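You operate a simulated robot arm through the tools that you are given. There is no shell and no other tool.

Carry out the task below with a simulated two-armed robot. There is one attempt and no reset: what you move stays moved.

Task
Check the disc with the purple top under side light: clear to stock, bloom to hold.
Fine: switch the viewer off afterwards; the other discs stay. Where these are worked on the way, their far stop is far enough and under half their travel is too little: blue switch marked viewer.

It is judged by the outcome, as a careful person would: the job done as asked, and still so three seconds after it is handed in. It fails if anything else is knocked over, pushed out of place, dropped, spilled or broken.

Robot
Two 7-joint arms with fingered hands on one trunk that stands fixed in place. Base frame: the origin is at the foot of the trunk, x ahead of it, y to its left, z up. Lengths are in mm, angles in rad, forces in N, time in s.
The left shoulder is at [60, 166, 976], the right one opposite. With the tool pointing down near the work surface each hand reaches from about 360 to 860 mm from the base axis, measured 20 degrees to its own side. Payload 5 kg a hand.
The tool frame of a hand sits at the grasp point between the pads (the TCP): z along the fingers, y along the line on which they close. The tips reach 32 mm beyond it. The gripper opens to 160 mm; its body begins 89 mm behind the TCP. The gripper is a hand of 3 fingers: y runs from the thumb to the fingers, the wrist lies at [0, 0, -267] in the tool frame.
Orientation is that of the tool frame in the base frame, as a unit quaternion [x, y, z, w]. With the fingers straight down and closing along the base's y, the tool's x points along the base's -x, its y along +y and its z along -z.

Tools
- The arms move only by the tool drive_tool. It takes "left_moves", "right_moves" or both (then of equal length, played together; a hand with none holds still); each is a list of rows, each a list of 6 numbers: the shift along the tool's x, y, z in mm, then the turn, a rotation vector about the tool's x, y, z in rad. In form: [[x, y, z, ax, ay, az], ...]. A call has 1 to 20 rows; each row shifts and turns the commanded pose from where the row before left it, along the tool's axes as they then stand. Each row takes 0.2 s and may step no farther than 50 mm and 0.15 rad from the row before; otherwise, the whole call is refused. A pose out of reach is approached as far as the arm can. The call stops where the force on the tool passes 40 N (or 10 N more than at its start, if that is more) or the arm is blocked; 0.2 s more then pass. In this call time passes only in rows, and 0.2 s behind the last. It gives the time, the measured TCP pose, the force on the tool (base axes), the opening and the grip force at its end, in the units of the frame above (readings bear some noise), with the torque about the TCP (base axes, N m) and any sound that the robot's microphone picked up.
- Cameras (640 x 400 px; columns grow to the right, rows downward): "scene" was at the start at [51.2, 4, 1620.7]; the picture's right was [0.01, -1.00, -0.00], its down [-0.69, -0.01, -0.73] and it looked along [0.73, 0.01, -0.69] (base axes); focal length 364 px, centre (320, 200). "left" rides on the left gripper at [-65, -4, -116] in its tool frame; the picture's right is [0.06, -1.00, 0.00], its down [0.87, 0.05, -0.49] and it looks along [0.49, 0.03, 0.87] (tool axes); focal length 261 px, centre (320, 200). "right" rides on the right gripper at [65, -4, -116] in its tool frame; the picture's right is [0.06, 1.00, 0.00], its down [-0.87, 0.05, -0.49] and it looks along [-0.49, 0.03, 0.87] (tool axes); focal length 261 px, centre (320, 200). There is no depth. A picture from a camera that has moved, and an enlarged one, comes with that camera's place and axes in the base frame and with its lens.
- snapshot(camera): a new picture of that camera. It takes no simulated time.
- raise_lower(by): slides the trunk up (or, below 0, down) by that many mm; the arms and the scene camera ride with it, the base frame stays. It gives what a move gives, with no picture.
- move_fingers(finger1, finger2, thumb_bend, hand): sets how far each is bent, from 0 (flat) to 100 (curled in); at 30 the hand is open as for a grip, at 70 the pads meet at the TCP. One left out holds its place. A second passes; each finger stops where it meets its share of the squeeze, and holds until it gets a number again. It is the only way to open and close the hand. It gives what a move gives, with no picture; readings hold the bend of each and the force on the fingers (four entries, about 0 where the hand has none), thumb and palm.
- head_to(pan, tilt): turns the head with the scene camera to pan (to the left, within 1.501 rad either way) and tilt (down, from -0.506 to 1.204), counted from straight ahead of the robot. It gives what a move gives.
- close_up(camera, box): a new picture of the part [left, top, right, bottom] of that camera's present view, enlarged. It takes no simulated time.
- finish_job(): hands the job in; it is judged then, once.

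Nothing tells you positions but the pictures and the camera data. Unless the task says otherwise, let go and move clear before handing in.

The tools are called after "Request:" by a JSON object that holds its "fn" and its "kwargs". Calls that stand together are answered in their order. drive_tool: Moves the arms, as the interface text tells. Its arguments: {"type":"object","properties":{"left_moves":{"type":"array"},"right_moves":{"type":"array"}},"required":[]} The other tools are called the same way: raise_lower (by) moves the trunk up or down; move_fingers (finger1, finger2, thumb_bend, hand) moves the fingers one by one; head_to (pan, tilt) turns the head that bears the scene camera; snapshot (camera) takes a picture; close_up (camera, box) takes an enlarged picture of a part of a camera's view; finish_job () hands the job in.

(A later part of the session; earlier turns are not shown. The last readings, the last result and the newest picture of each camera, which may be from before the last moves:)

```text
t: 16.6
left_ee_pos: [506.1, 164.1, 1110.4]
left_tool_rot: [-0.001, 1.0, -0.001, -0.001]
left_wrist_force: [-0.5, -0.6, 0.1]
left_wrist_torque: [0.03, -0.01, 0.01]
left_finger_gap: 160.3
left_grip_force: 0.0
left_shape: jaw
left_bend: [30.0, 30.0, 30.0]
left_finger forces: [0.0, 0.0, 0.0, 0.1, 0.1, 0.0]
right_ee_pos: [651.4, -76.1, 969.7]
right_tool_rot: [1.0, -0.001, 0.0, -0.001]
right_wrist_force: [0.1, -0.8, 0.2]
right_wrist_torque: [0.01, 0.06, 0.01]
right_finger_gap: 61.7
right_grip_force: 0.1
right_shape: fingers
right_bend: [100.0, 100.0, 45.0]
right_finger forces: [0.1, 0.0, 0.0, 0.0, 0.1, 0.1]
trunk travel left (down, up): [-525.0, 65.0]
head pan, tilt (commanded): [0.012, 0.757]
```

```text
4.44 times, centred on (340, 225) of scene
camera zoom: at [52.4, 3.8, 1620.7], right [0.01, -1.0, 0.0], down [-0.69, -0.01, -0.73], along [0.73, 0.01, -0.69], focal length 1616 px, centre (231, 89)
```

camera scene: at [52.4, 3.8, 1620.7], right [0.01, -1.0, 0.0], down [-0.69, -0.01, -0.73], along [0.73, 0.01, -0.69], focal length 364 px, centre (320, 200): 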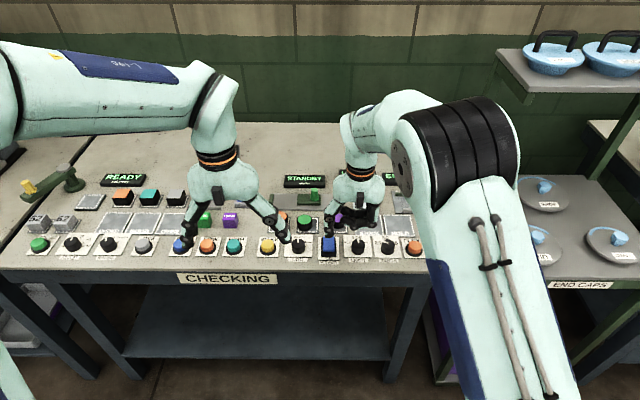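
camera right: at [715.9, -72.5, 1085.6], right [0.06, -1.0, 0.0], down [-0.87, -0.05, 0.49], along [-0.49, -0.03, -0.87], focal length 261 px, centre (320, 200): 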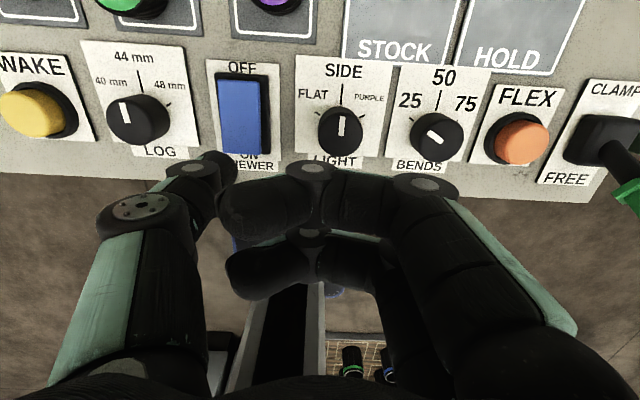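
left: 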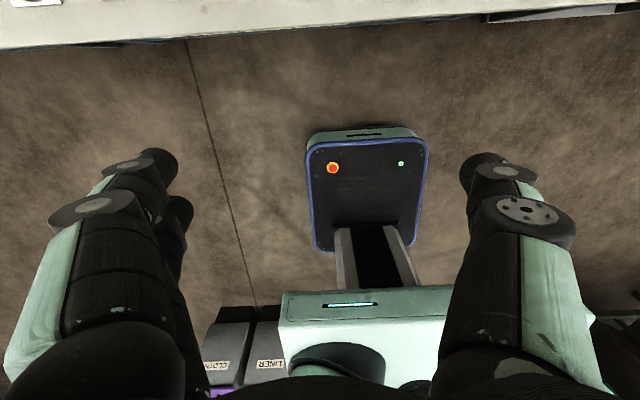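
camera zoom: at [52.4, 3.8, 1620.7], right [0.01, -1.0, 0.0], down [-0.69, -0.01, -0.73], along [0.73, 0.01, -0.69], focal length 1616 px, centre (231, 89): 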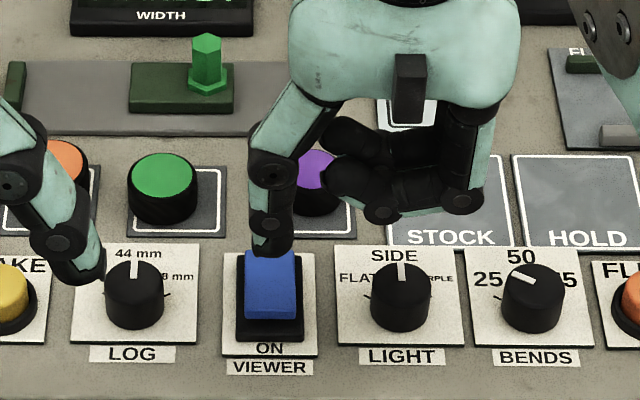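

The thumb is lined up over the rocker near its ON end. I'll go down 25 mm and check again before pressing.

Request:
{"fn": "drive_tool", "kwargs": {"right_moves": [[0, 0, 15, 0, 0, 0], [0, 0, 10, 0, 0, 0]]}}

Request:
{"fn": "close_up", "kwargs": {"camera": "right", "box": [140, 50, 380, 200]}}

Request:
{"fn": "close_up", "kwargs": {"camera": "scene", "box": [290, 180, 390, 270]}}

```text
t: 17.2
left_ee_pos: [504.6, 164.9, 1110.9]
left_tool_rot: [0.0, 1.0, 0.0, 0.0]
left_wrist_force: [-0.5, -0.4, 0.2]
left_wrist_torque: [0.02, -0.02, -0.03]
left_finger_gap: 159.8
left_grip_force: 0.0
left_shape: jaw
left_bend: [30.0, 30.0, 30.0]
left_finger forces: [0.0, 0.0, 0.1, 0.0, 0.0, 0.0]
right_ee_pos: [649.2, -73.3, 946.5]
right_tool_rot: [1.0, 0.0, -0.001, 0.001]
right_wrist_force: [0.6, -0.3, -0.8]
right_wrist_torque: [-0.02, 0.02, 0.01]
right_finger_gap: 61.6
right_grip_force: 0.0
right_shape: fingers
right_bend: [100.0, 100.0, 45.0]
right_finger forces: [0.0, 0.1, 0.1, 0.0, 0.0, 0.0]
trunk travel left (down, up): [-525.0, 65.0]
head pan, tilt (commanded): [0.012, 0.757]
```

```text
2.67 times, centred on (260, 125) of right
camera zoom: at [713.5, -68.9, 1061.8], right [0.06, -1.0, 0.0], down [-0.87, -0.05, 0.49], along [-0.49, -0.03, -0.87], focal length 695 px, centre (480, 400)
```

zoom: 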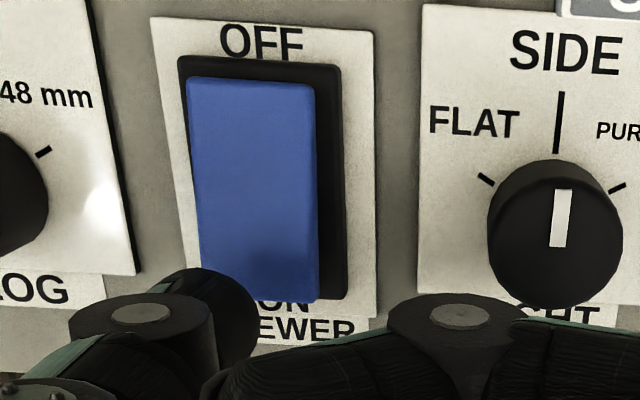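

```text
4.44 times, centred on (340, 225) of scene
camera zoom: at [51.0, 4.3, 1620.7], right [0.01, -1.0, 0.0], down [-0.69, -0.01, -0.73], along [0.73, 0.01, -0.69], focal length 1616 px, centre (231, 89)
```

zoom: 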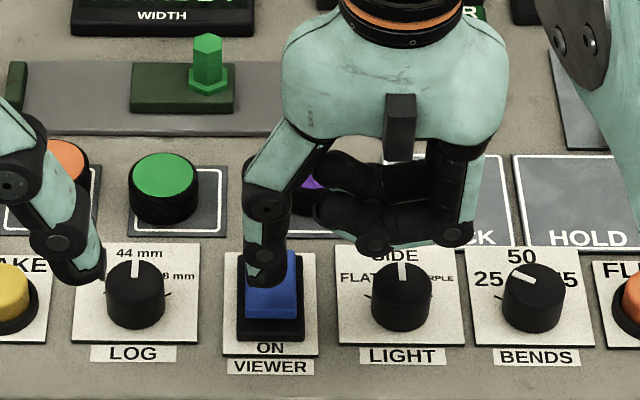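

The thumb tip is about 15–20 mm above the rocker's ON end. I'll come down in small steps until I feel it, pressing gently.

Request:
{"fn": "drive_tool", "kwargs": {"right_moves": [[-3, 1, 5, 0, 0, 0], [0, 0, 5, 0, 0, 0], [0, 0, 3, 0, 0, 0]]}}

Request:
{"fn": "close_up", "kwargs": {"camera": "right", "box": [140, 50, 380, 200]}}

Request:
{"fn": "close_up", "kwargs": {"camera": "scene", "box": [290, 180, 390, 270]}}

```text
t: 18.0
left_ee_pos: [504.6, 165.3, 1110.0]
left_tool_rot: [0.0, 1.0, 0.0, 0.0]
left_wrist_force: [0.9, 0.5, 0.4]
left_wrist_torque: [0.0, -0.04, 0.0]
left_finger_gap: 159.6
left_grip_force: 0.2
left_shape: jaw
left_bend: [30.0, 30.0, 30.0]
left_finger forces: [0.0, 0.0, 0.0, 0.0, 0.1, 0.0]
right_ee_pos: [645.3, -74.3, 931.2]
right_tool_rot: [1.0, 0.0, 0.0, 0.001]
right_wrist_force: [-0.3, 0.3, 0.0]
right_wrist_torque: [-0.02, -0.03, 0.0]
right_finger_gap: 61.4
right_grip_force: 0.2
right_shape: fingers
right_bend: [100.0, 100.0, 45.0]
right_finger forces: [0.0, 0.1, 0.0, 0.0, 0.0, 0.0]
trunk travel left (down, up): [-525.0, 65.0]
head pan, tilt (commanded): [0.012, 0.757]
```

```text
2.67 times, centred on (260, 125) of right
camera zoom: at [710.3, -69.1, 1046.8], right [0.06, -1.0, 0.0], down [-0.87, -0.05, 0.49], along [-0.49, -0.03, -0.87], focal length 695 px, centre (480, 400)
```

zoom: 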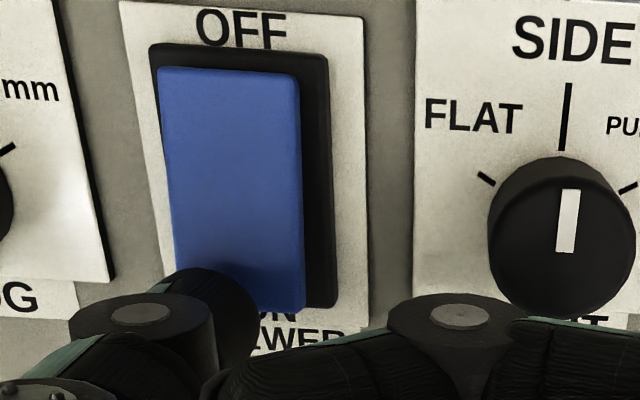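

```text
4.44 times, centred on (340, 225) of scene
camera zoom: at [51.2, 4.2, 1620.7], right [0.01, -1.0, 0.0], down [-0.69, -0.01, -0.73], along [0.73, 0.01, -0.69], focal length 1616 px, centre (231, 89)
```

zoom: 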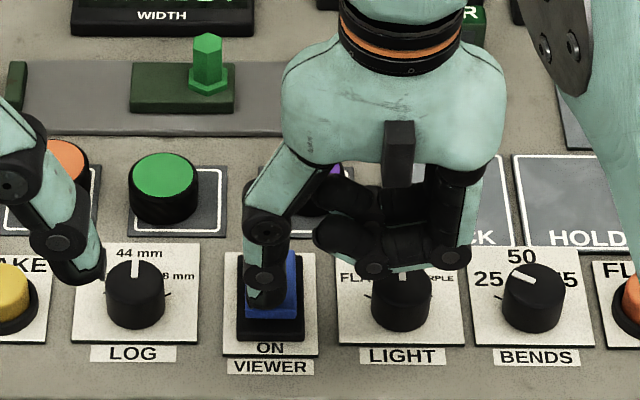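

Request:
{"fn": "drive_tool", "kwargs": {"right_moves": [[0, -2, 3, 0, 0, 0], [0, 0, 3, 0, 0, 0]]}}

Request:
{"fn": "close_up", "kwargs": {"camera": "scene", "box": [310, 205, 370, 265]}}

```text
t: 18.6
left_ee_pos: [505.0, 165.6, 1110.8]
left_tool_rot: [0.0, 1.0, 0.0, 0.0]
left_wrist_force: [-0.1, -0.6, -0.1]
left_wrist_torque: [-0.01, -0.03, 0.02]
left_finger_gap: 160.0
left_grip_force: 0.0
left_shape: jaw
left_bend: [30.0, 30.0, 30.0]
left_finger forces: [0.1, 0.1, 0.0, 0.0, 0.0, 0.0]
right_ee_pos: [646.1, -72.3, 924.8]
right_tool_rot: [1.0, 0.0, 0.0, 0.0]
right_wrist_force: [0.1, 0.2, 0.5]
right_wrist_torque: [0.03, 0.02, 0.03]
right_finger_gap: 61.6
right_grip_force: 0.6
right_shape: fingers
right_bend: [100.0, 100.0, 45.0]
right_finger forces: [0.0, 0.1, 0.1, 0.1, 0.7, 0.0]
trunk travel left (down, up): [-525.0, 65.0]
head pan, tilt (commanded): [0.012, 0.757]
```

```text
6.67 times, centred on (340, 235) of scene
camera zoom: at [51.3, 4.1, 1620.7], right [0.01, -1.0, 0.0], down [-0.69, -0.01, -0.73], along [0.73, 0.01, -0.69], focal length 2424 px, centre (187, -33)
```

zoom: 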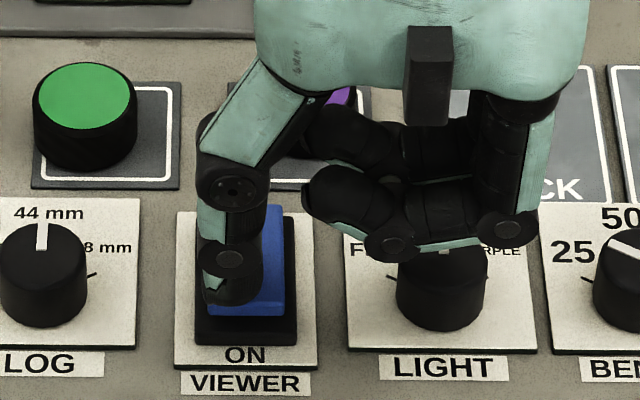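

The thumb just touches the rocker. I'll shift 4 mm toward its centreline and press on in small steps.

Request:
{"fn": "drive_tool", "kwargs": {"right_moves": [[0, 4, -2, 0, 0, 0], [0, 0, 3, 0, 0, 0], [0, 0, 2, 0, 0, 0], [0, 0, 2, 0, 0, 0]]}}

Request:
{"fn": "close_up", "kwargs": {"camera": "scene", "box": [310, 205, 370, 265]}}

Request:
{"fn": "close_up", "kwargs": {"camera": "right", "box": [140, 50, 380, 200]}}

```text
t: 19.6
left_ee_pos: [505.7, 166.0, 1111.3]
left_tool_rot: [-0.001, 1.0, -0.001, 0.0]
left_wrist_force: [0.3, 0.2, -0.3]
left_wrist_torque: [-0.02, 0.01, 0.0]
left_finger_gap: 159.7
left_grip_force: 0.1
left_shape: jaw
left_bend: [30.0, 30.0, 30.0]
left_finger forces: [0.0, 0.0, 0.0, 0.0, 0.0, 0.1]
right_ee_pos: [646.8, -77.2, 920.7]
right_tool_rot: [1.0, -0.001, 0.001, 0.0]
right_wrist_force: [-2.3, -1.5, 6.3]
right_wrist_torque: [0.43, 0.01, 0.13]
right_finger_gap: 61.3
right_grip_force: 3.7
right_shape: fingers
right_bend: [100.0, 100.0, 45.0]
right_finger forces: [0.0, 0.0, 0.0, 0.0, 7.3, 0.1]
trunk travel left (down, up): [-525.0, 65.0]
head pan, tilt (commanded): [0.012, 0.757]
```

```text
6.67 times, centred on (340, 235) of scene
camera zoom: at [50.5, 4.1, 1620.9], right [0.01, -1.0, 0.0], down [-0.69, -0.01, -0.73], along [0.73, 0.01, -0.69], focal length 2424 px, centre (187, -33)
```

zoom: 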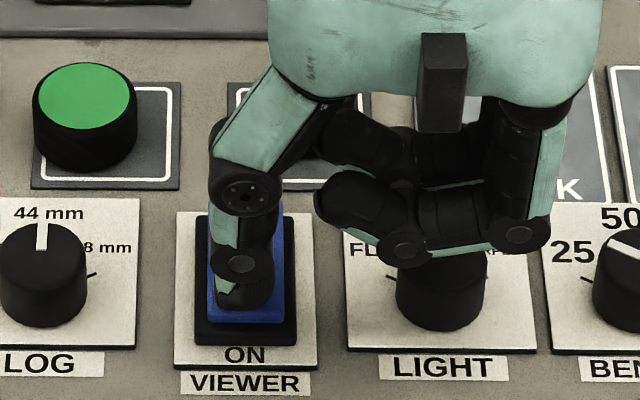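

```text
2.67 times, centred on (260, 125) of right
camera zoom: at [711.0, -71.5, 1037.6], right [0.06, -1.0, 0.0], down [-0.87, -0.05, 0.49], along [-0.49, -0.03, -0.87], focal length 695 px, centre (480, 400)
```

zoom: 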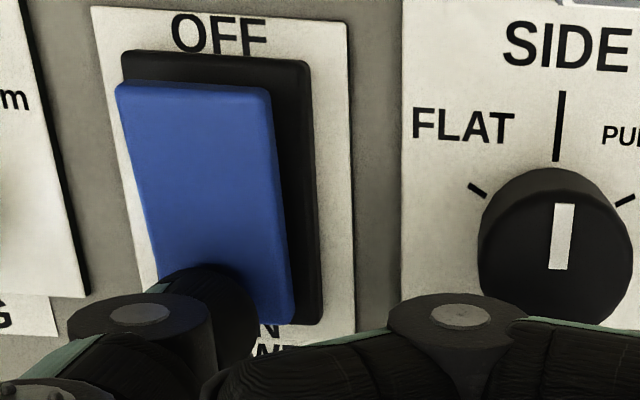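

The rocker is tipping: its OFF end is rising under a 7 N press. I'll keep pressing in small steps to its stop.

Request:
{"fn": "drive_tool", "kwargs": {"right_moves": [[0, 0, 2, 0, 0, 0], [0, 0, 2, 0, 0, 0]]}}

Request:
{"fn": "close_up", "kwargs": {"camera": "right", "box": [140, 50, 380, 200]}}

Request:
{"fn": "snapshot", "kwargs": {"camera": "scene"}}

```text
t: 20.2
left_ee_pos: [503.6, 163.2, 1113.2]
left_tool_rot: [0.0, 1.0, 0.001, 0.001]
left_wrist_force: [0.0, -0.1, -0.1]
left_wrist_torque: [0.01, 0.02, 0.01]
left_finger_gap: 160.0
left_grip_force: 0.0
left_shape: jaw
left_bend: [30.0, 30.0, 30.0]
left_finger forces: [0.1, 0.0, 0.0, 0.1, 0.0, 0.1]
right_ee_pos: [646.6, -76.1, 920.7]
right_tool_rot: [1.0, -0.001, 0.002, -0.001]
right_wrist_force: [-6.8, -5.7, 32.8]
right_wrist_torque: [2.11, 0.04, 0.42]
right_finger_gap: 61.4
right_grip_force: 16.4
right_shape: fingers
right_bend: [100.0, 100.0, 46.0]
right_finger forces: [0.1, 0.1, 0.0, 0.1, 34.1, 0.1]
trunk travel left (down, up): [-525.0, 65.0]
head pan, tilt (commanded): [0.012, 0.757]
```

```text
2.67 times, centred on (260, 125) of right
camera zoom: at [710.3, -71.9, 1037.2], right [0.06, -1.0, 0.0], down [-0.87, -0.05, 0.49], along [-0.49, -0.03, -0.87], focal length 695 px, centre (480, 400)
```

zoom: 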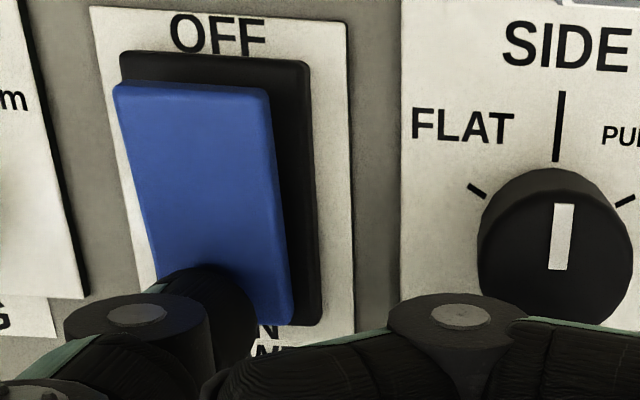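

```text
taken
camera scene: at [47.9, 3.5, 1621.3], right [0.01, -1.0, 0.0], down [-0.69, -0.01, -0.73], along [0.73, 0.01, -0.69], focal length 364 px, centre (320, 200)
```

scene: 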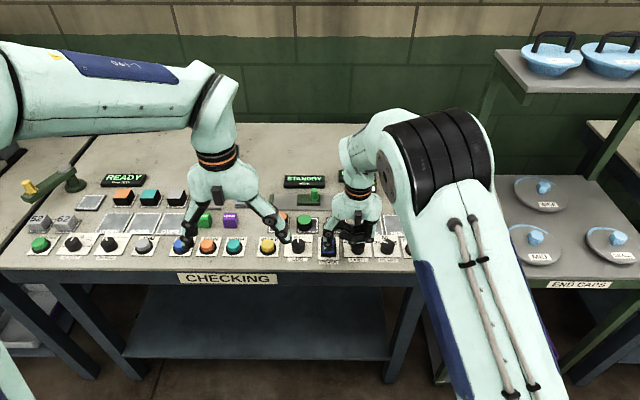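

The force jumped to 33 N without further movement, so the rocker is at its stop. I'll rise and look at the viewer's display.

Request:
{"fn": "drive_tool", "kwargs": {"right_moves": [[0, 0, -20, 0, 0, 0], [0, 0, -40, 0, 0, 0], [0, 0, -40, 0, 0, 0], [-40, 0, -20, 0, 0, 0], [-40, 0, 0, 0, 0, 0], [-40, 0, 0, 0, 0, 0]]}}

Request:
{"fn": "snapshot", "kwargs": {"camera": "scene"}}

Request:
{"fn": "snapshot", "kwargs": {"camera": "right"}}

```text
t: 21.6
left_ee_pos: [503.9, 164.9, 1112.6]
left_tool_rot: [0.0, 1.0, 0.0, -0.001]
left_wrist_force: [-0.9, -0.9, -0.3]
left_wrist_torque: [0.01, -0.01, -0.01]
left_finger_gap: 160.0
left_grip_force: 0.1
left_shape: jaw
left_bend: [30.0, 30.0, 30.0]
left_finger forces: [0.0, 0.1, 0.1, 0.0, 0.0, 0.0]
right_ee_pos: [523.9, -74.4, 1038.1]
right_tool_rot: [1.0, 0.0, 0.0, 0.0]
right_wrist_force: [0.5, 0.4, -0.1]
right_wrist_torque: [0.0, -0.05, 0.0]
right_finger_gap: 61.7
right_grip_force: 0.0
right_shape: fingers
right_bend: [100.0, 100.0, 45.0]
right_finger forces: [0.0, 0.0, 0.0, 0.0, 0.0, 0.0]
trunk travel left (down, up): [-525.0, 65.0]
head pan, tilt (commanded): [0.012, 0.757]
```

```text
taken
camera scene: at [49.9, 4.0, 1620.8], right [0.01, -1.0, 0.0], down [-0.69, -0.01, -0.73], along [0.73, 0.01, -0.69], focal length 364 px, centre (320, 200)
```

scene: 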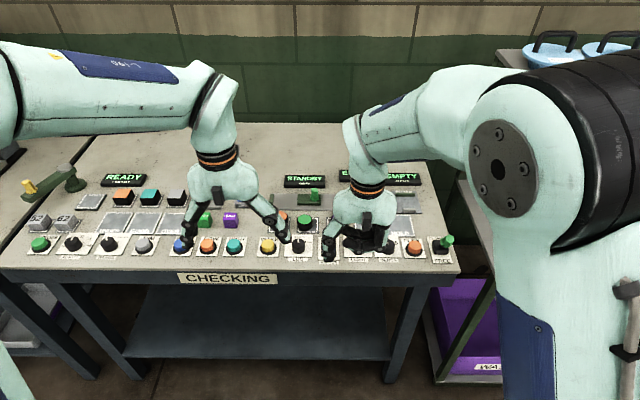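

```text
taken
camera right: at [588.5, -69.5, 1154.7], right [0.06, -1.0, 0.0], down [-0.87, -0.05, 0.49], along [-0.49, -0.03, -0.87], focal length 261 px, centre (320, 200)
```

right: 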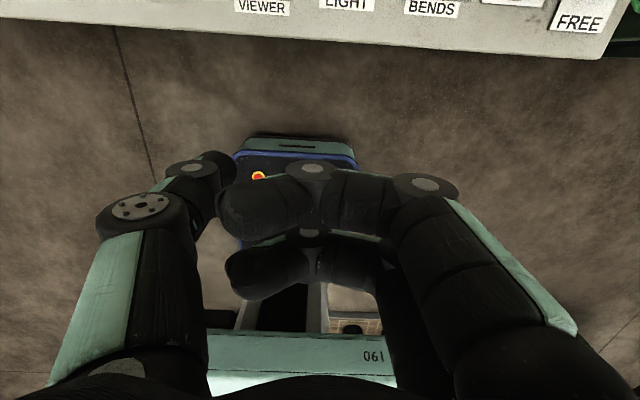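

The viewer display now begins with an "E" but my arm hides the rest. I'll swing the hand to the right while turning it back towards ψ=90°, then look at the whole station.

Request:
{"fn": "drive_tool", "kwargs": {"right_moves": [[0, 45, 0, 0, 0, 0], [0, 45, 0, 0, 0, 0], [0, 45, 0, 0, 0, 0], [0, 45, 0, 0, 0, 0], [0, 45, 0, 0, 0, 0], [0, 0, 0, 0, 0, -0.15], [0, 0, 0, 0, 0, -0.15], [0, 0, 0, 0, 0, -0.15], [0, 0, 0, 0, 0, -0.15], [0, 0, 0, 0, 0, -0.15], [0, 0, 0, 0, 0, -0.15], [0, 0, 0, 0, 0, -0.15], [0, 0, 0, 0, 0, -0.15], [0, 0, 0, 0, 0, -0.15], [0, 0, 0, 0, 0, -0.15], [0, 0, 0, 0, 0, -0.071]]}}

Request:
{"fn": "snapshot", "kwargs": {"camera": "scene"}}

Request:
{"fn": "close_up", "kwargs": {"camera": "scene", "box": [260, 160, 460, 285]}}

Request:
{"fn": "snapshot", "kwargs": {"camera": "right"}}

```text
t: 25.0
left_ee_pos: [505.9, 165.4, 1109.8]
left_tool_rot: [-0.001, 1.0, 0.0, -0.001]
left_wrist_force: [0.5, -0.8, -0.1]
left_wrist_torque: [0.0, 0.05, 0.0]
left_finger_gap: 160.0
left_grip_force: 0.0
left_shape: jaw
left_bend: [30.0, 30.0, 30.0]
left_finger forces: [0.0, 0.1, 0.1, 0.1, 0.0, 0.1]
right_ee_pos: [526.7, -301.1, 1037.3]
right_tool_rot: [0.708, 0.707, -0.001, 0.001]
right_wrist_force: [0.0, -0.2, 0.9]
right_wrist_torque: [0.01, 0.02, 0.05]
right_finger_gap: 61.5
right_grip_force: 0.1
right_shape: fingers
right_bend: [100.0, 100.0, 45.0]
right_finger forces: [0.0, 0.1, 0.1, 0.1, 0.0, 0.0]
trunk travel left (down, up): [-525.0, 65.0]
head pan, tilt (commanded): [0.012, 0.757]
```

```text
taken
camera scene: at [51.2, 4.0, 1620.7], right [0.01, -1.0, 0.0], down [-0.69, -0.01, -0.73], along [0.73, 0.01, -0.69], focal length 364 px, centre (320, 200)
```

scene: 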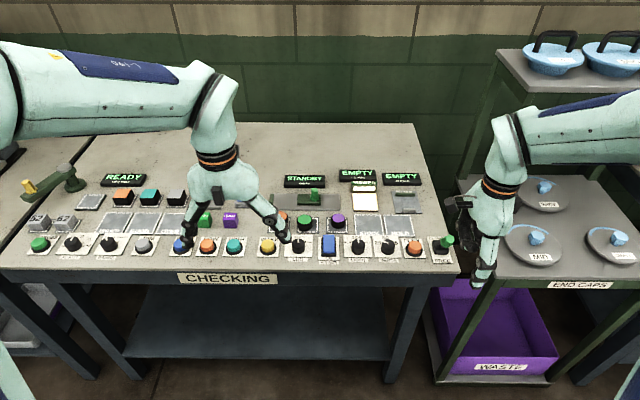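

```text
3.20 times, centred on (360, 222) of scene
camera zoom: at [51.2, 4.0, 1620.7], right [0.01, -1.0, 0.0], down [-0.69, -0.01, -0.73], along [0.73, 0.01, -0.69], focal length 1164 px, centre (192, 128)
```

zoom: 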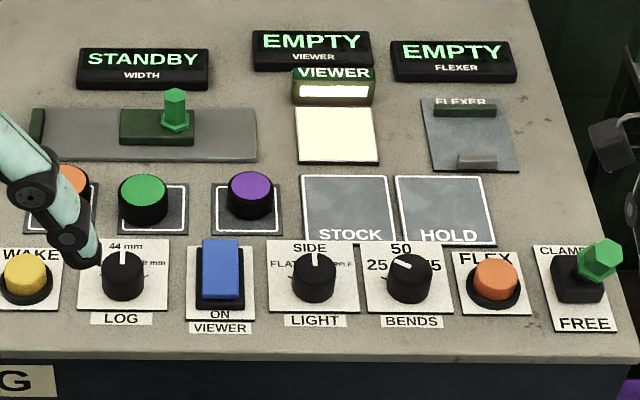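

```text
taken
camera right: at [522.4, -235.5, 1153.5], right [1.0, 0.06, 0.0], down [0.05, -0.87, 0.49], along [0.03, -0.49, -0.87], focal length 261 px, centre (320, 200)
```

right: 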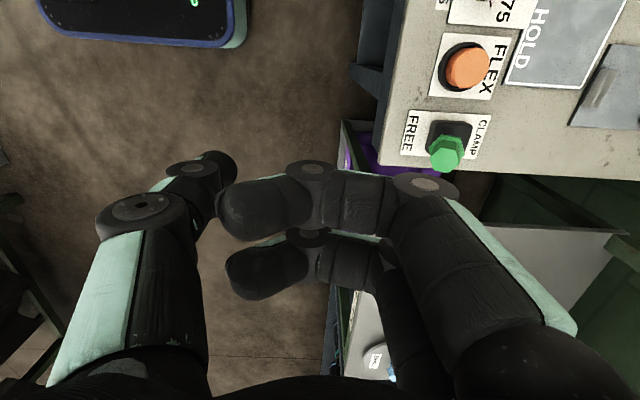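

The viewer is on, lit, and reads EMPTY; LIGHT is on SIDE. Now I'll open the hand partway and move it over the purple-topped disc at about (748, -37), high enough for a look.

Request:
{"fn": "move_fingers", "kwargs": {"hand": "right", "finger1": 50, "finger2": 50, "thumb_bend": 50}}

Request:
{"fn": "drive_tool", "kwargs": {"right_moves": [[33, 27.6, 3.5, 0, 0, 0], [33, 27.6, 3.5, 0, 0, 0], [33, 27.6, 3.5, 0, 0, 0], [33, 27.6, 3.5, 0, 0, 0], [33, 27.6, 3.5, 0, 0, 0], [33, 27.6, 3.5, 0, 0, 0], [33, 27.6, 3.5, 0, 0, 0], [33, 27.6, 3.5, 0, 0, 0]]}}

Request:
{"fn": "snapshot", "kwargs": {"camera": "right"}}

Request:
{"fn": "close_up", "kwargs": {"camera": "right", "box": [220, 100, 420, 225]}}

Request:
{"fn": "close_up", "kwargs": {"camera": "scene", "box": [260, 160, 420, 260]}}

```text
t: 26.0
left_ee_pos: [506.3, 163.9, 1111.1]
left_tool_rot: [0.0, 1.0, 0.0, 0.001]
left_wrist_force: [0.5, -0.6, 0.2]
left_wrist_torque: [-0.01, -0.01, 0.0]
left_finger_gap: 160.1
left_grip_force: 0.0
left_shape: jaw
left_bend: [30.0, 30.0, 30.0]
left_finger forces: [0.0, 0.0, 0.0, 0.1, 0.1, 0.1]
right_ee_pos: [525.4, -300.8, 1037.7]
right_tool_rot: [0.708, 0.706, 0.0, 0.0]
right_wrist_force: [0.3, 0.0, 0.7]
right_wrist_torque: [0.02, -0.01, -0.01]
right_finger_gap: 87.2
right_grip_force: 0.0
right_shape: fingers
right_bend: [50.0, 50.0, 50.0]
right_finger forces: [0.0, 0.0, 0.0, 0.0, 0.0, 0.0]
trunk travel left (down, up): [-525.0, 65.0]
head pan, tilt (commanded): [0.012, 0.757]
```

```text
t: 27.8
left_ee_pos: [506.5, 166.5, 1109.6]
left_tool_rot: [-0.001, 1.0, 0.001, -0.001]
left_wrist_force: [0.4, 0.4, 0.2]
left_wrist_torque: [-0.02, 0.02, -0.02]
left_finger_gap: 160.1
left_grip_force: 0.1
left_shape: jaw
left_bend: [30.0, 30.0, 30.0]
left_finger forces: [0.0, 0.0, 0.1, 0.0, 0.0, 0.0]
right_ee_pos: [746.4, -34.9, 1008.3]
right_tool_rot: [0.707, 0.707, -0.001, -0.001]
right_wrist_force: [0.2, -0.5, -0.1]
right_wrist_torque: [0.01, 0.0, -0.01]
right_finger_gap: 87.0
right_grip_force: 0.1
right_shape: fingers
right_bend: [50.0, 50.0, 50.0]
right_finger forces: [0.0, 0.0, 0.0, 0.0, 0.0, 0.0]
trunk travel left (down, up): [-525.0, 65.0]
head pan, tilt (commanded): [0.012, 0.757]
```

```text
taken
camera right: at [742.9, 30.4, 1123.6], right [1.0, 0.06, 0.0], down [0.05, -0.87, 0.49], along [0.03, -0.49, -0.87], focal length 261 px, centre (320, 200)
```

right: 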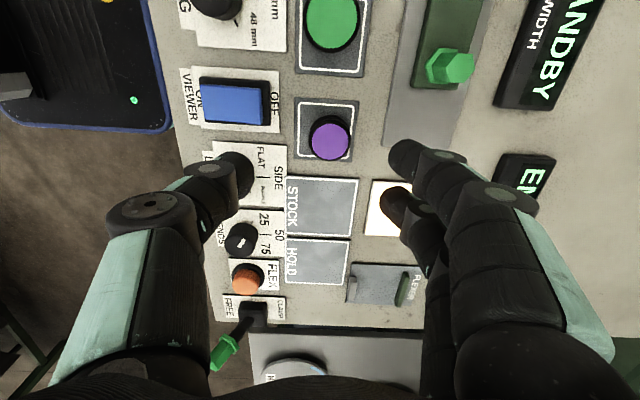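

```text
3.20 times, centred on (320, 162) of right
camera zoom: at [742.9, 30.4, 1123.6], right [1.0, 0.06, 0.0], down [0.05, -0.87, 0.49], along [0.03, -0.49, -0.87], focal length 834 px, centre (320, 320)
```

zoom: 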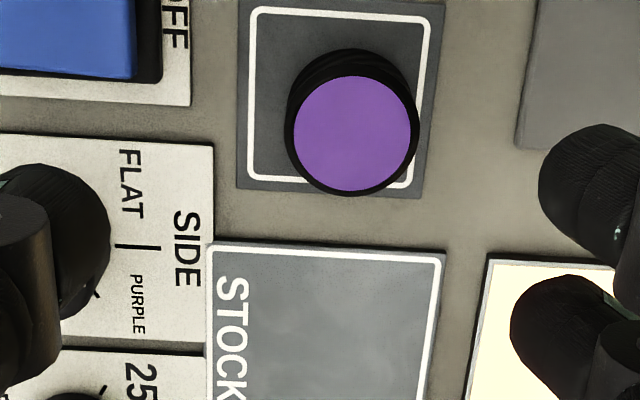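

```text
4.00 times, centred on (340, 210) of scene
camera zoom: at [52.3, 5.4, 1620.7], right [0.01, -1.0, 0.0], down [-0.69, -0.01, -0.73], along [0.73, 0.01, -0.69], focal length 1454 px, centre (240, 160)
```

zoom: 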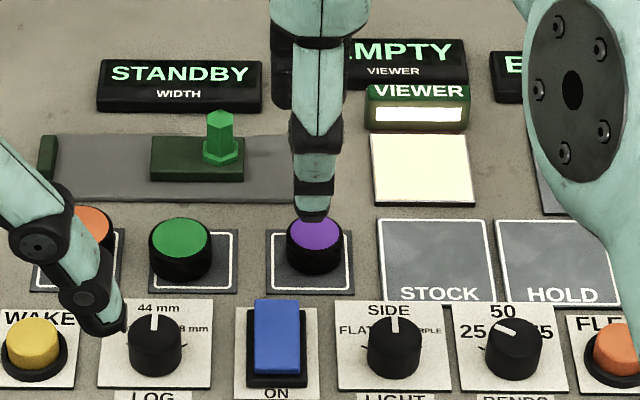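

The purple disc's centre comes out at about (757, -40), top z ≈ 889, radius 19 mm. I'll narrow the hand, centre over it and lower most of the way, then check.

Request:
{"fn": "move_fingers", "kwargs": {"hand": "right", "finger1": 56, "finger2": 56, "thumb_bend": 56}}

Request:
{"fn": "drive_tool", "kwargs": {"right_moves": [[-5, 10.6, 10, 0, 0, 0], [0, 0, 30, 0, 0, 0], [0, 0, 25, 0, 0, 0]]}}

Request:
{"fn": "snapshot", "kwargs": {"camera": "right"}}

Request:
{"fn": "close_up", "kwargs": {"camera": "right", "box": [220, 100, 420, 225]}}

Request:
{"fn": "close_up", "kwargs": {"camera": "scene", "box": [280, 170, 400, 260]}}

```text
t: 28.8
left_ee_pos: [504.7, 164.3, 1111.5]
left_tool_rot: [0.001, 1.0, 0.0, 0.0]
left_wrist_force: [0.0, 0.3, -0.6]
left_wrist_torque: [0.03, -0.02, 0.02]
left_finger_gap: 160.0
left_grip_force: 0.1
left_shape: jaw
left_bend: [30.0, 30.0, 30.0]
left_finger forces: [0.0, 0.0, 0.0, 0.0, 0.0, 0.0]
right_ee_pos: [746.5, -36.6, 1009.2]
right_tool_rot: [0.708, 0.707, 0.0, 0.0]
right_wrist_force: [-0.2, -0.1, 0.6]
right_wrist_torque: [-0.04, -0.02, 0.01]
right_finger_gap: 64.0
right_grip_force: 0.0
right_shape: fingers
right_bend: [56.0, 56.0, 56.0]
right_finger forces: [0.0, 0.0, 0.1, 0.0, 0.0, 0.0]
trunk travel left (down, up): [-525.0, 65.0]
head pan, tilt (commanded): [0.012, 0.757]
```

```text
t: 29.6
left_ee_pos: [507.5, 165.3, 1109.8]
left_tool_rot: [0.0, 1.0, 0.0, 0.001]
left_wrist_force: [0.4, 0.1, 0.8]
left_wrist_torque: [-0.01, 0.0, 0.0]
left_finger_gap: 160.0
left_grip_force: 0.2
left_shape: jaw
left_bend: [30.0, 30.0, 30.0]
left_finger forces: [0.0, 0.0, 0.0, 0.0, 0.1, 0.0]
right_ee_pos: [758.7, -42.9, 943.6]
right_tool_rot: [0.708, 0.706, 0.0, 0.0]
right_wrist_force: [0.1, 0.4, 0.9]
right_wrist_torque: [-0.01, 0.04, 0.01]
right_finger_gap: 63.9
right_grip_force: 0.0
right_shape: fingers
right_bend: [56.0, 56.0, 56.0]
right_finger forces: [0.0, 0.0, 0.0, 0.0, 0.0, 0.0]
trunk travel left (down, up): [-525.0, 65.0]
head pan, tilt (commanded): [0.012, 0.757]
```

```text
taken
camera right: at [754.8, 23.3, 1058.3], right [1.0, 0.06, 0.0], down [0.05, -0.87, 0.49], along [0.03, -0.49, -0.87], focal length 261 px, centre (320, 200)
```

right: 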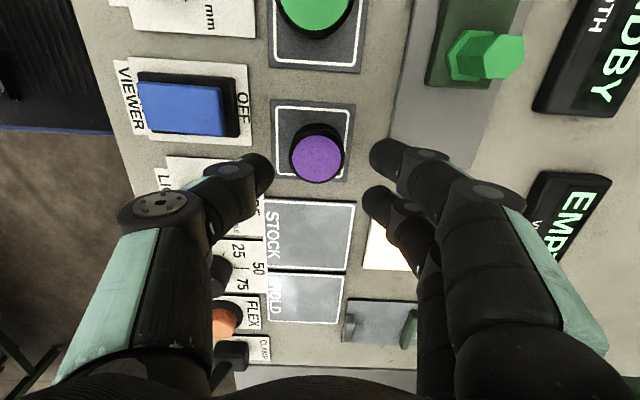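

```text
3.20 times, centred on (320, 162) of right
camera zoom: at [754.8, 23.3, 1058.3], right [1.0, 0.06, 0.0], down [0.05, -0.87, 0.49], along [0.03, -0.49, -0.87], focal length 834 px, centre (320, 320)
```

zoom: 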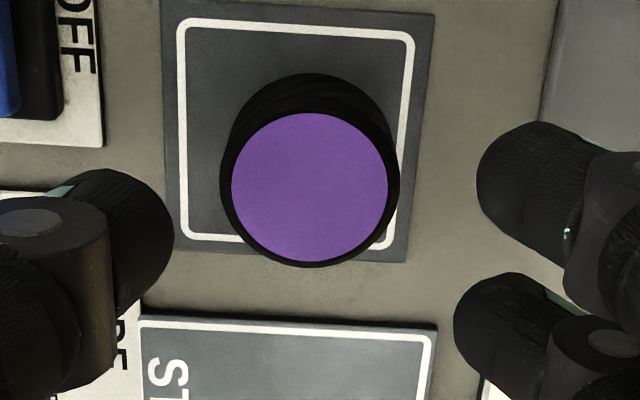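

```text
4.44 times, centred on (340, 215) of scene
camera zoom: at [51.7, 4.1, 1620.7], right [0.01, -1.0, 0.0], down [-0.69, -0.01, -0.73], along [0.73, 0.01, -0.69], focal length 1616 px, centre (231, 133)
```

zoom: 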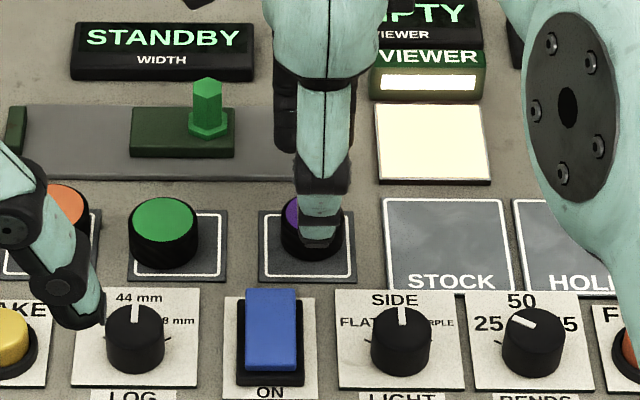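

The disc is centred between thumb and fingers to about 2 mm. I'll make that correction and lower to grip height.

Request:
{"fn": "drive_tool", "kwargs": {"right_moves": [[2, -2, 10, 0, 0, 0], [0, 0, 10, 0, 0, 0], [0, 0, 10, 0, 0, 0]]}}

Request:
{"fn": "snapshot", "kwargs": {"camera": "right"}}

Request:
{"fn": "close_up", "kwargs": {"camera": "right", "box": [220, 100, 420, 225]}}

Request:
{"fn": "close_up", "kwargs": {"camera": "scene", "box": [280, 170, 400, 260]}}

```text
t: 30.4
left_ee_pos: [505.4, 164.3, 1109.9]
left_tool_rot: [0.0, 1.0, 0.001, -0.001]
left_wrist_force: [0.6, -0.8, 1.2]
left_wrist_torque: [-0.01, 0.01, 0.0]
left_finger_gap: 160.0
left_grip_force: 0.0
left_shape: jaw
left_bend: [30.0, 30.0, 30.0]
left_finger forces: [0.0, 0.1, 0.0, 0.1, 0.0, 0.1]
right_ee_pos: [756.9, -41.1, 912.9]
right_tool_rot: [0.708, 0.707, 0.0, -0.001]
right_wrist_force: [0.1, -0.1, 1.0]
right_wrist_torque: [0.02, 0.04, -0.04]
right_finger_gap: 63.8
right_grip_force: 0.1
right_shape: fingers
right_bend: [56.0, 56.0, 56.0]
right_finger forces: [0.0, 0.0, 0.1, 0.0, 0.0, 0.1]
trunk travel left (down, up): [-525.0, 65.0]
head pan, tilt (commanded): [0.012, 0.757]
```

```text
taken
camera right: at [752.2, 24.7, 1028.5], right [1.0, 0.06, 0.0], down [0.05, -0.87, 0.49], along [0.03, -0.49, -0.87], focal length 261 px, centre (320, 200)
```

right: 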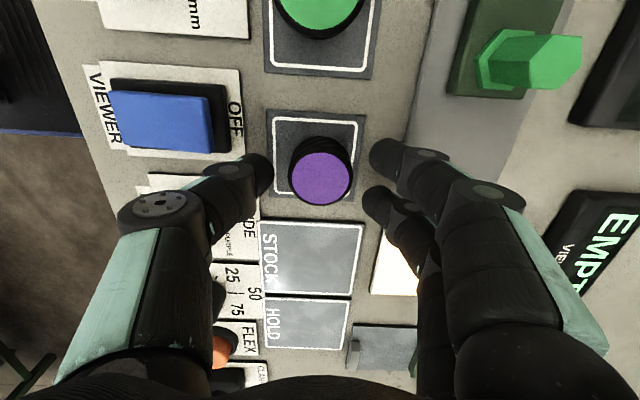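

```text
3.20 times, centred on (320, 162) of right
camera zoom: at [752.2, 24.7, 1028.5], right [1.0, 0.06, 0.0], down [0.05, -0.87, 0.49], along [0.03, -0.49, -0.87], focal length 834 px, centre (320, 320)
```

zoom: 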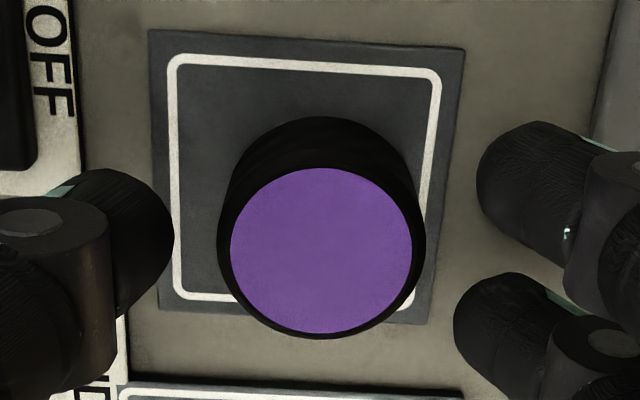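

```text
4.44 times, centred on (340, 215) of scene
camera zoom: at [51.5, 4.1, 1620.7], right [0.01, -1.0, 0.0], down [-0.69, -0.01, -0.73], along [0.73, 0.01, -0.69], focal length 1616 px, centre (231, 133)
```

zoom: 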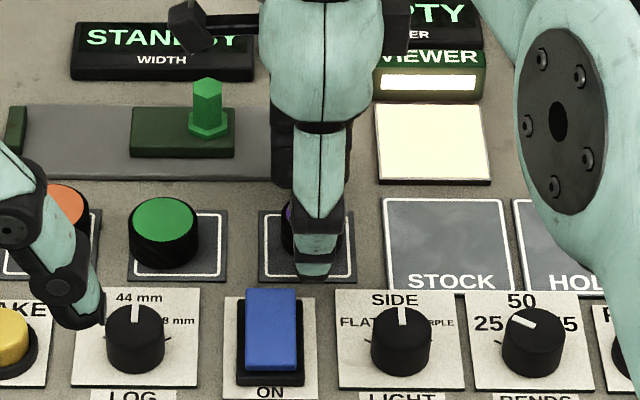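

Height and centring look good. I'll close on the disc gently.

Request:
{"fn": "move_fingers", "kwargs": {"hand": "right", "finger1": 66, "finger2": 66, "thumb_bend": 66}}

Request:
{"fn": "close_up", "kwargs": {"camera": "right", "box": [220, 100, 420, 225]}}

```text
t: 31.4
left_ee_pos: [506.7, 164.2, 1111.0]
left_tool_rot: [0.0, 1.0, 0.0, 0.0]
left_wrist_force: [-1.1, 0.3, 0.2]
left_wrist_torque: [0.01, 0.01, 0.01]
left_finger_gap: 159.8
left_grip_force: 0.1
left_shape: jaw
left_bend: [30.0, 30.0, 30.0]
left_finger forces: [0.0, 0.1, 0.1, 0.0, 0.1, 0.0]
right_ee_pos: [757.2, -41.0, 912.4]
right_tool_rot: [0.707, 0.707, 0.0, -0.001]
right_wrist_force: [0.7, -0.4, 0.4]
right_wrist_torque: [0.03, 0.0, -0.02]
right_finger_gap: 40.5
right_grip_force: 7.8
right_shape: fingers
right_bend: [62.0, 62.0, 63.0]
right_finger forces: [3.5, 4.2, 0.0, 0.0, 7.7, 0.0]
trunk travel left (down, up): [-525.0, 65.0]
head pan, tilt (commanded): [0.012, 0.757]
```

```text
3.20 times, centred on (320, 162) of right
camera zoom: at [752.1, 24.9, 1029.2], right [1.0, 0.06, 0.0], down [0.05, -0.87, 0.49], along [0.03, -0.49, -0.87], focal length 834 px, centre (320, 320)
```

zoom: 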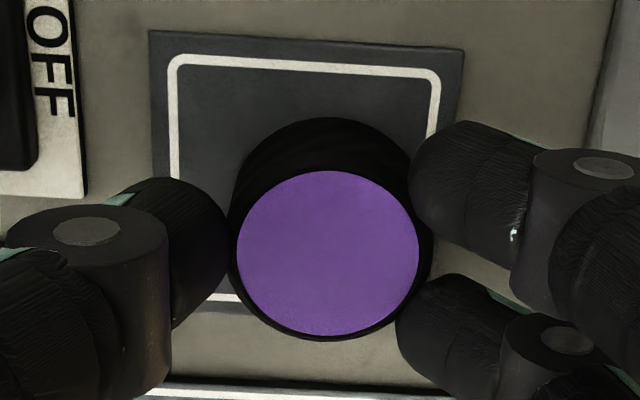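

All three digits hold the disc at about 8 N. I'll firm the grip slightly and lift.

Request:
{"fn": "move_fingers", "kwargs": {"hand": "right", "finger1": 68, "finger2": 68, "thumb_bend": 68}}

Request:
{"fn": "drive_tool", "kwargs": {"right_moves": [[0, 0, -10, 0, 0, 0], [0, 0, -20, 0, 0, 0], [0, 0, -30, 0, 0, 0]]}}

Request:
{"fn": "snapshot", "kwargs": {"camera": "right"}}

Request:
{"fn": "close_up", "kwargs": {"camera": "scene", "box": [260, 150, 420, 250]}}

```text
t: 32.4
left_ee_pos: [505.0, 165.1, 1111.1]
left_tool_rot: [0.0, 1.0, 0.001, 0.0]
left_wrist_force: [-0.4, 0.7, 0.1]
left_wrist_torque: [-0.04, -0.01, 0.01]
left_finger_gap: 159.9
left_grip_force: 0.1
left_shape: jaw
left_bend: [30.0, 30.0, 30.0]
left_finger forces: [0.0, 0.0, 0.0, 0.0, 0.1, 0.0]
right_ee_pos: [756.4, -40.2, 912.1]
right_tool_rot: [0.708, 0.706, 0.001, 0.0]
right_wrist_force: [0.5, -0.9, 0.5]
right_wrist_torque: [-0.01, 0.0, -0.02]
right_finger_gap: 39.5
right_grip_force: 11.2
right_shape: fingers
right_bend: [63.0, 63.0, 64.0]
right_finger forces: [5.3, 6.1, 0.0, 0.0, 11.0, 0.0]
trunk travel left (down, up): [-525.0, 65.0]
head pan, tilt (commanded): [0.012, 0.757]
```

```text
t: 33.2
left_ee_pos: [505.8, 165.2, 1111.0]
left_tool_rot: [0.001, 1.0, 0.0, 0.0]
left_wrist_force: [0.1, -0.6, -0.1]
left_wrist_torque: [0.01, -0.01, 0.04]
left_finger_gap: 160.0
left_grip_force: 0.1
left_shape: jaw
left_bend: [30.0, 30.0, 30.0]
left_finger forces: [0.0, 0.0, 0.0, 0.1, 0.0, 0.0]
right_ee_pos: [756.4, -39.3, 975.3]
right_tool_rot: [0.708, 0.706, 0.0, 0.0]
right_wrist_force: [-0.5, 0.3, -0.1]
right_wrist_torque: [-0.01, -0.04, 0.02]
right_finger_gap: 39.7
right_grip_force: 11.1
right_shape: fingers
right_bend: [63.0, 63.0, 64.0]
right_finger forces: [5.3, 6.1, 0.0, 0.1, 11.2, 0.0]
trunk travel left (down, up): [-525.0, 65.0]
head pan, tilt (commanded): [0.012, 0.757]
```

```text
taken
camera right: at [752.1, 26.8, 1091.1], right [1.0, 0.06, 0.0], down [0.05, -0.87, 0.49], along [0.03, -0.49, -0.87], focal length 261 px, centre (320, 200)
```

right: 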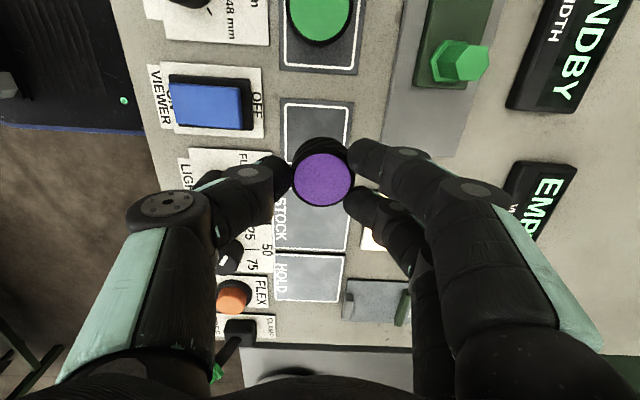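

```text
4.00 times, centred on (340, 200) of scene
camera zoom: at [50.8, 4.3, 1620.7], right [0.01, -1.0, 0.0], down [-0.69, -0.01, -0.73], along [0.73, 0.01, -0.69], focal length 1454 px, centre (240, 200)
```

zoom: 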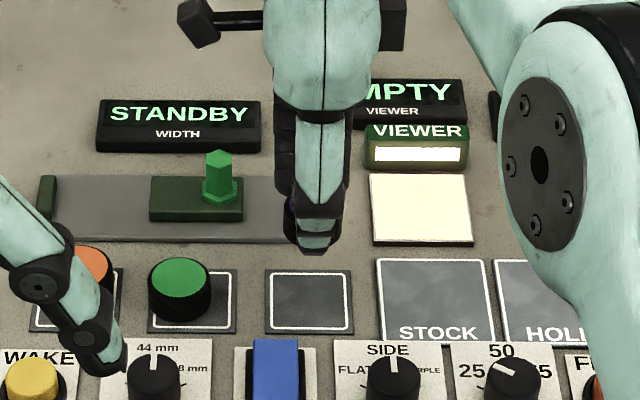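

The disc is in hand. I'll turn the hand back so it closes along y (clear of the VIEWER lamp box) and carry the disc over the lit pad at about (842, -121).

Request:
{"fn": "drive_tool", "kwargs": {"right_moves": [[0, 0, -10, 0, 0, -0.15], [0, 0, 0, 0, 0, -0.15], [0, 0, 0, 0, 0, -0.15], [0, 0, 0, 0, 0, -0.15], [0, 0, 0, 0, 0, -0.15], [0, 0, 0, 0, 0, -0.15], [0, 0, 0, 0, 0, -0.15], [0, 0, 0, 0, 0, -0.15], [0, 0, 0, 0, 0, -0.15], [0, 0, 0, 0, 0, -0.15], [0, 0, 0, 0, 0, -0.071], [-28.5, -27, 0, 0, 0, 0], [-28.5, -27, 0, 0, 0, 0], [-28.5, -27, 0, 0, 0, 0]]}}

Request:
{"fn": "snapshot", "kwargs": {"camera": "right"}}

Request:
{"fn": "close_up", "kwargs": {"camera": "right", "box": [220, 120, 420, 245]}}

Request:
{"fn": "close_up", "kwargs": {"camera": "scene", "box": [290, 140, 430, 240]}}

```text
t: 36.2
left_ee_pos: [506.5, 163.8, 1111.3]
left_tool_rot: [0.0, 1.0, 0.0, -0.002]
left_wrist_force: [-0.1, -0.8, -0.1]
left_wrist_torque: [0.04, 0.03, 0.0]
left_finger_gap: 159.9
left_grip_force: 0.0
left_shape: jaw
left_bend: [30.0, 30.0, 30.0]
left_finger forces: [0.1, 0.0, 0.0, 0.2, 0.0, 0.0]
right_ee_pos: [799.2, -91.0, 984.5]
right_tool_rot: [0.001, 1.0, 0.0, 0.001]
right_wrist_force: [-0.2, 0.0, -0.1]
right_wrist_torque: [0.03, 0.07, -0.02]
right_finger_gap: 39.4
right_grip_force: 11.1
right_shape: fingers
right_bend: [63.0, 63.0, 64.0]
right_finger forces: [5.1, 6.2, 0.0, 0.0, 11.1, 0.1]
right hand out of reach, approached as far as the arm can: row 13, 14
trunk travel left (down, up): [-525.0, 65.0]
head pan, tilt (commanded): [0.012, 0.757]
```

```text
taken
camera right: at [733.4, -94.2, 1100.4], right [-0.06, 1.0, 0.0], down [0.87, 0.05, 0.49], along [0.49, 0.03, -0.87], focal length 261 px, centre (320, 200)
```

right: 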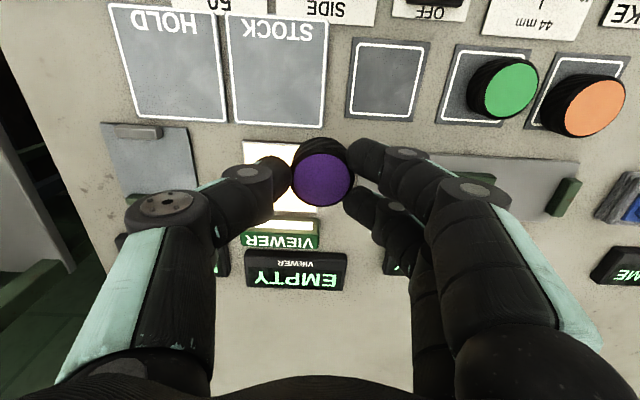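

```text
3.20 times, centred on (320, 182) of right
camera zoom: at [733.4, -94.2, 1100.4], right [-0.06, 1.0, 0.0], down [0.87, 0.05, 0.49], along [0.49, 0.03, -0.87], focal length 834 px, centre (320, 256)
```

zoom: 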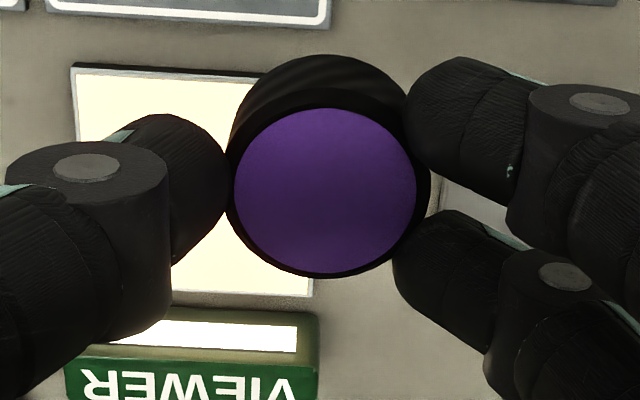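

```text
4.00 times, centred on (360, 190) of scene
camera zoom: at [52.3, 2.8, 1620.6], right [0.01, -1.0, 0.0], down [-0.69, -0.01, -0.73], along [0.73, 0.01, -0.69], focal length 1454 px, centre (160, 240)
```

zoom: 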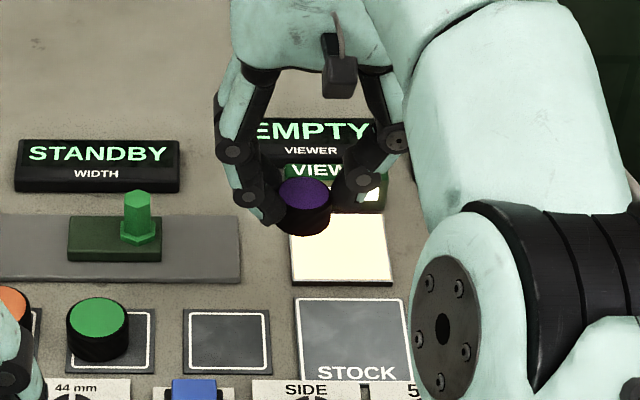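

The pad's centre is at about (842, -123), slightly beyond the arm's reach at this height. Raising the trunk and working lower gives more reach, so I'll raise it first with the disc held high.

Request:
{"fn": "raise_lower", "kwargs": {"by": 64}}

Request:
{"fn": "snapshot", "kwargs": {"camera": "scene"}}

```text
t: 37.2
left_ee_pos: [506.2, 164.2, 1174.3]
left_tool_rot: [-0.001, 1.0, 0.0, 0.0]
left_wrist_force: [1.3, -0.8, -0.7]
left_wrist_torque: [0.0, 0.0, 0.01]
left_finger_gap: 159.9
left_grip_force: 0.1
left_shape: jaw
left_bend: [30.0, 30.0, 30.0]
left_finger forces: [0.0, 0.1, 0.1, 0.0, 0.1, 0.1]
right_ee_pos: [797.3, -89.6, 1048.9]
right_tool_rot: [0.001, 1.0, 0.0, 0.0]
right_wrist_force: [0.5, -0.2, -1.4]
right_wrist_torque: [0.02, -0.02, -0.04]
right_finger_gap: 39.2
right_grip_force: 11.1
right_shape: fingers
right_bend: [63.0, 63.0, 64.0]
right_finger forces: [5.3, 6.2, 0.0, 0.0, 11.0, 0.0]
trunk travel left (down, up): [-589.0, 1.0]
head pan, tilt (commanded): [0.012, 0.757]
```

```text
taken
camera scene: at [51.6, 4.2, 1684.6], right [0.01, -1.0, 0.0], down [-0.69, -0.01, -0.73], along [0.73, 0.01, -0.69], focal length 364 px, centre (320, 200)
```

scene: 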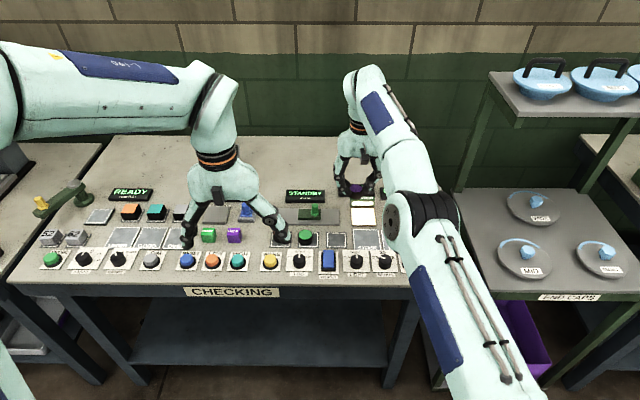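

Request:
{"fn": "drive_tool", "kwargs": {"right_moves": [[0, 0, 40, 0, 0, 0], [0, 0, 40, 0, 0, 0], [0, 0, 20, 0, 0, 0]]}}

Request:
{"fn": "snapshot", "kwargs": {"camera": "right"}}

Request:
{"fn": "close_up", "kwargs": {"camera": "right", "box": [220, 120, 420, 245]}}

Request:
{"fn": "close_up", "kwargs": {"camera": "scene", "box": [290, 140, 430, 240]}}

```text
t: 38.0
left_ee_pos: [506.9, 165.5, 1175.3]
left_tool_rot: [0.0, 1.0, 0.0, 0.0]
left_wrist_force: [-0.5, 0.8, -0.3]
left_wrist_torque: [0.01, 0.02, 0.0]
left_finger_gap: 159.7
left_grip_force: 0.1
left_shape: jaw
left_bend: [30.0, 30.0, 30.0]
left_finger forces: [0.0, 0.0, 0.0, 0.0, 0.0, 0.0]
right_ee_pos: [803.6, -90.1, 948.4]
right_tool_rot: [0.001, 1.0, -0.001, -0.002]
right_wrist_force: [-0.3, -0.7, -0.5]
right_wrist_torque: [0.01, 0.01, 0.0]
right_finger_gap: 39.4
right_grip_force: 11.1
right_shape: fingers
right_bend: [63.0, 63.0, 64.0]
right_finger forces: [5.0, 6.3, 0.0, 0.0, 11.1, 0.0]
right hand out of reach, approached as far as the arm can: row 1
trunk travel left (down, up): [-589.0, 1.0]
head pan, tilt (commanded): [0.012, 0.757]
```

```text
taken
camera right: at [738.8, -93.2, 1064.7], right [-0.06, 1.0, 0.0], down [0.87, 0.05, 0.49], along [0.49, 0.03, -0.87], focal length 261 px, centre (320, 200)
```

right: 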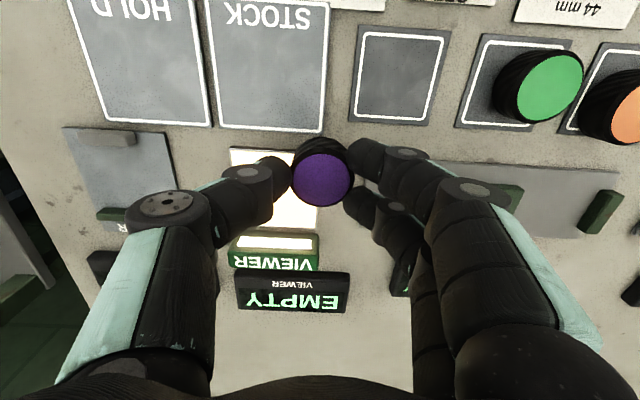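

```text
3.20 times, centred on (320, 182) of right
camera zoom: at [738.8, -93.2, 1064.7], right [-0.06, 1.0, 0.0], down [0.87, 0.05, 0.49], along [0.49, 0.03, -0.87], focal length 834 px, centre (320, 256)
```

zoom: 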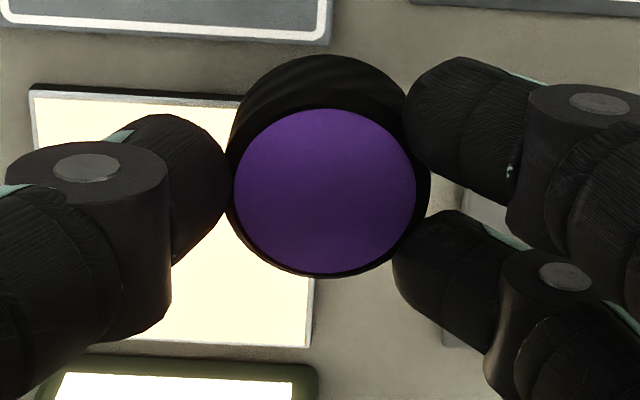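

```text
4.00 times, centred on (360, 190) of scene
camera zoom: at [51.6, 4.1, 1684.7], right [0.01, -1.0, 0.0], down [-0.69, -0.01, -0.73], along [0.73, 0.01, -0.69], focal length 1454 px, centre (160, 240)
```

zoom: 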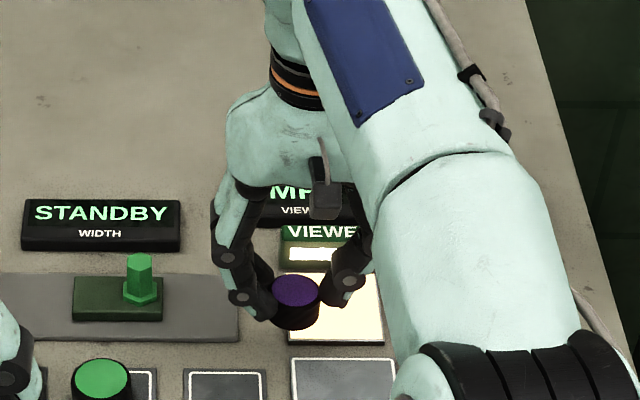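

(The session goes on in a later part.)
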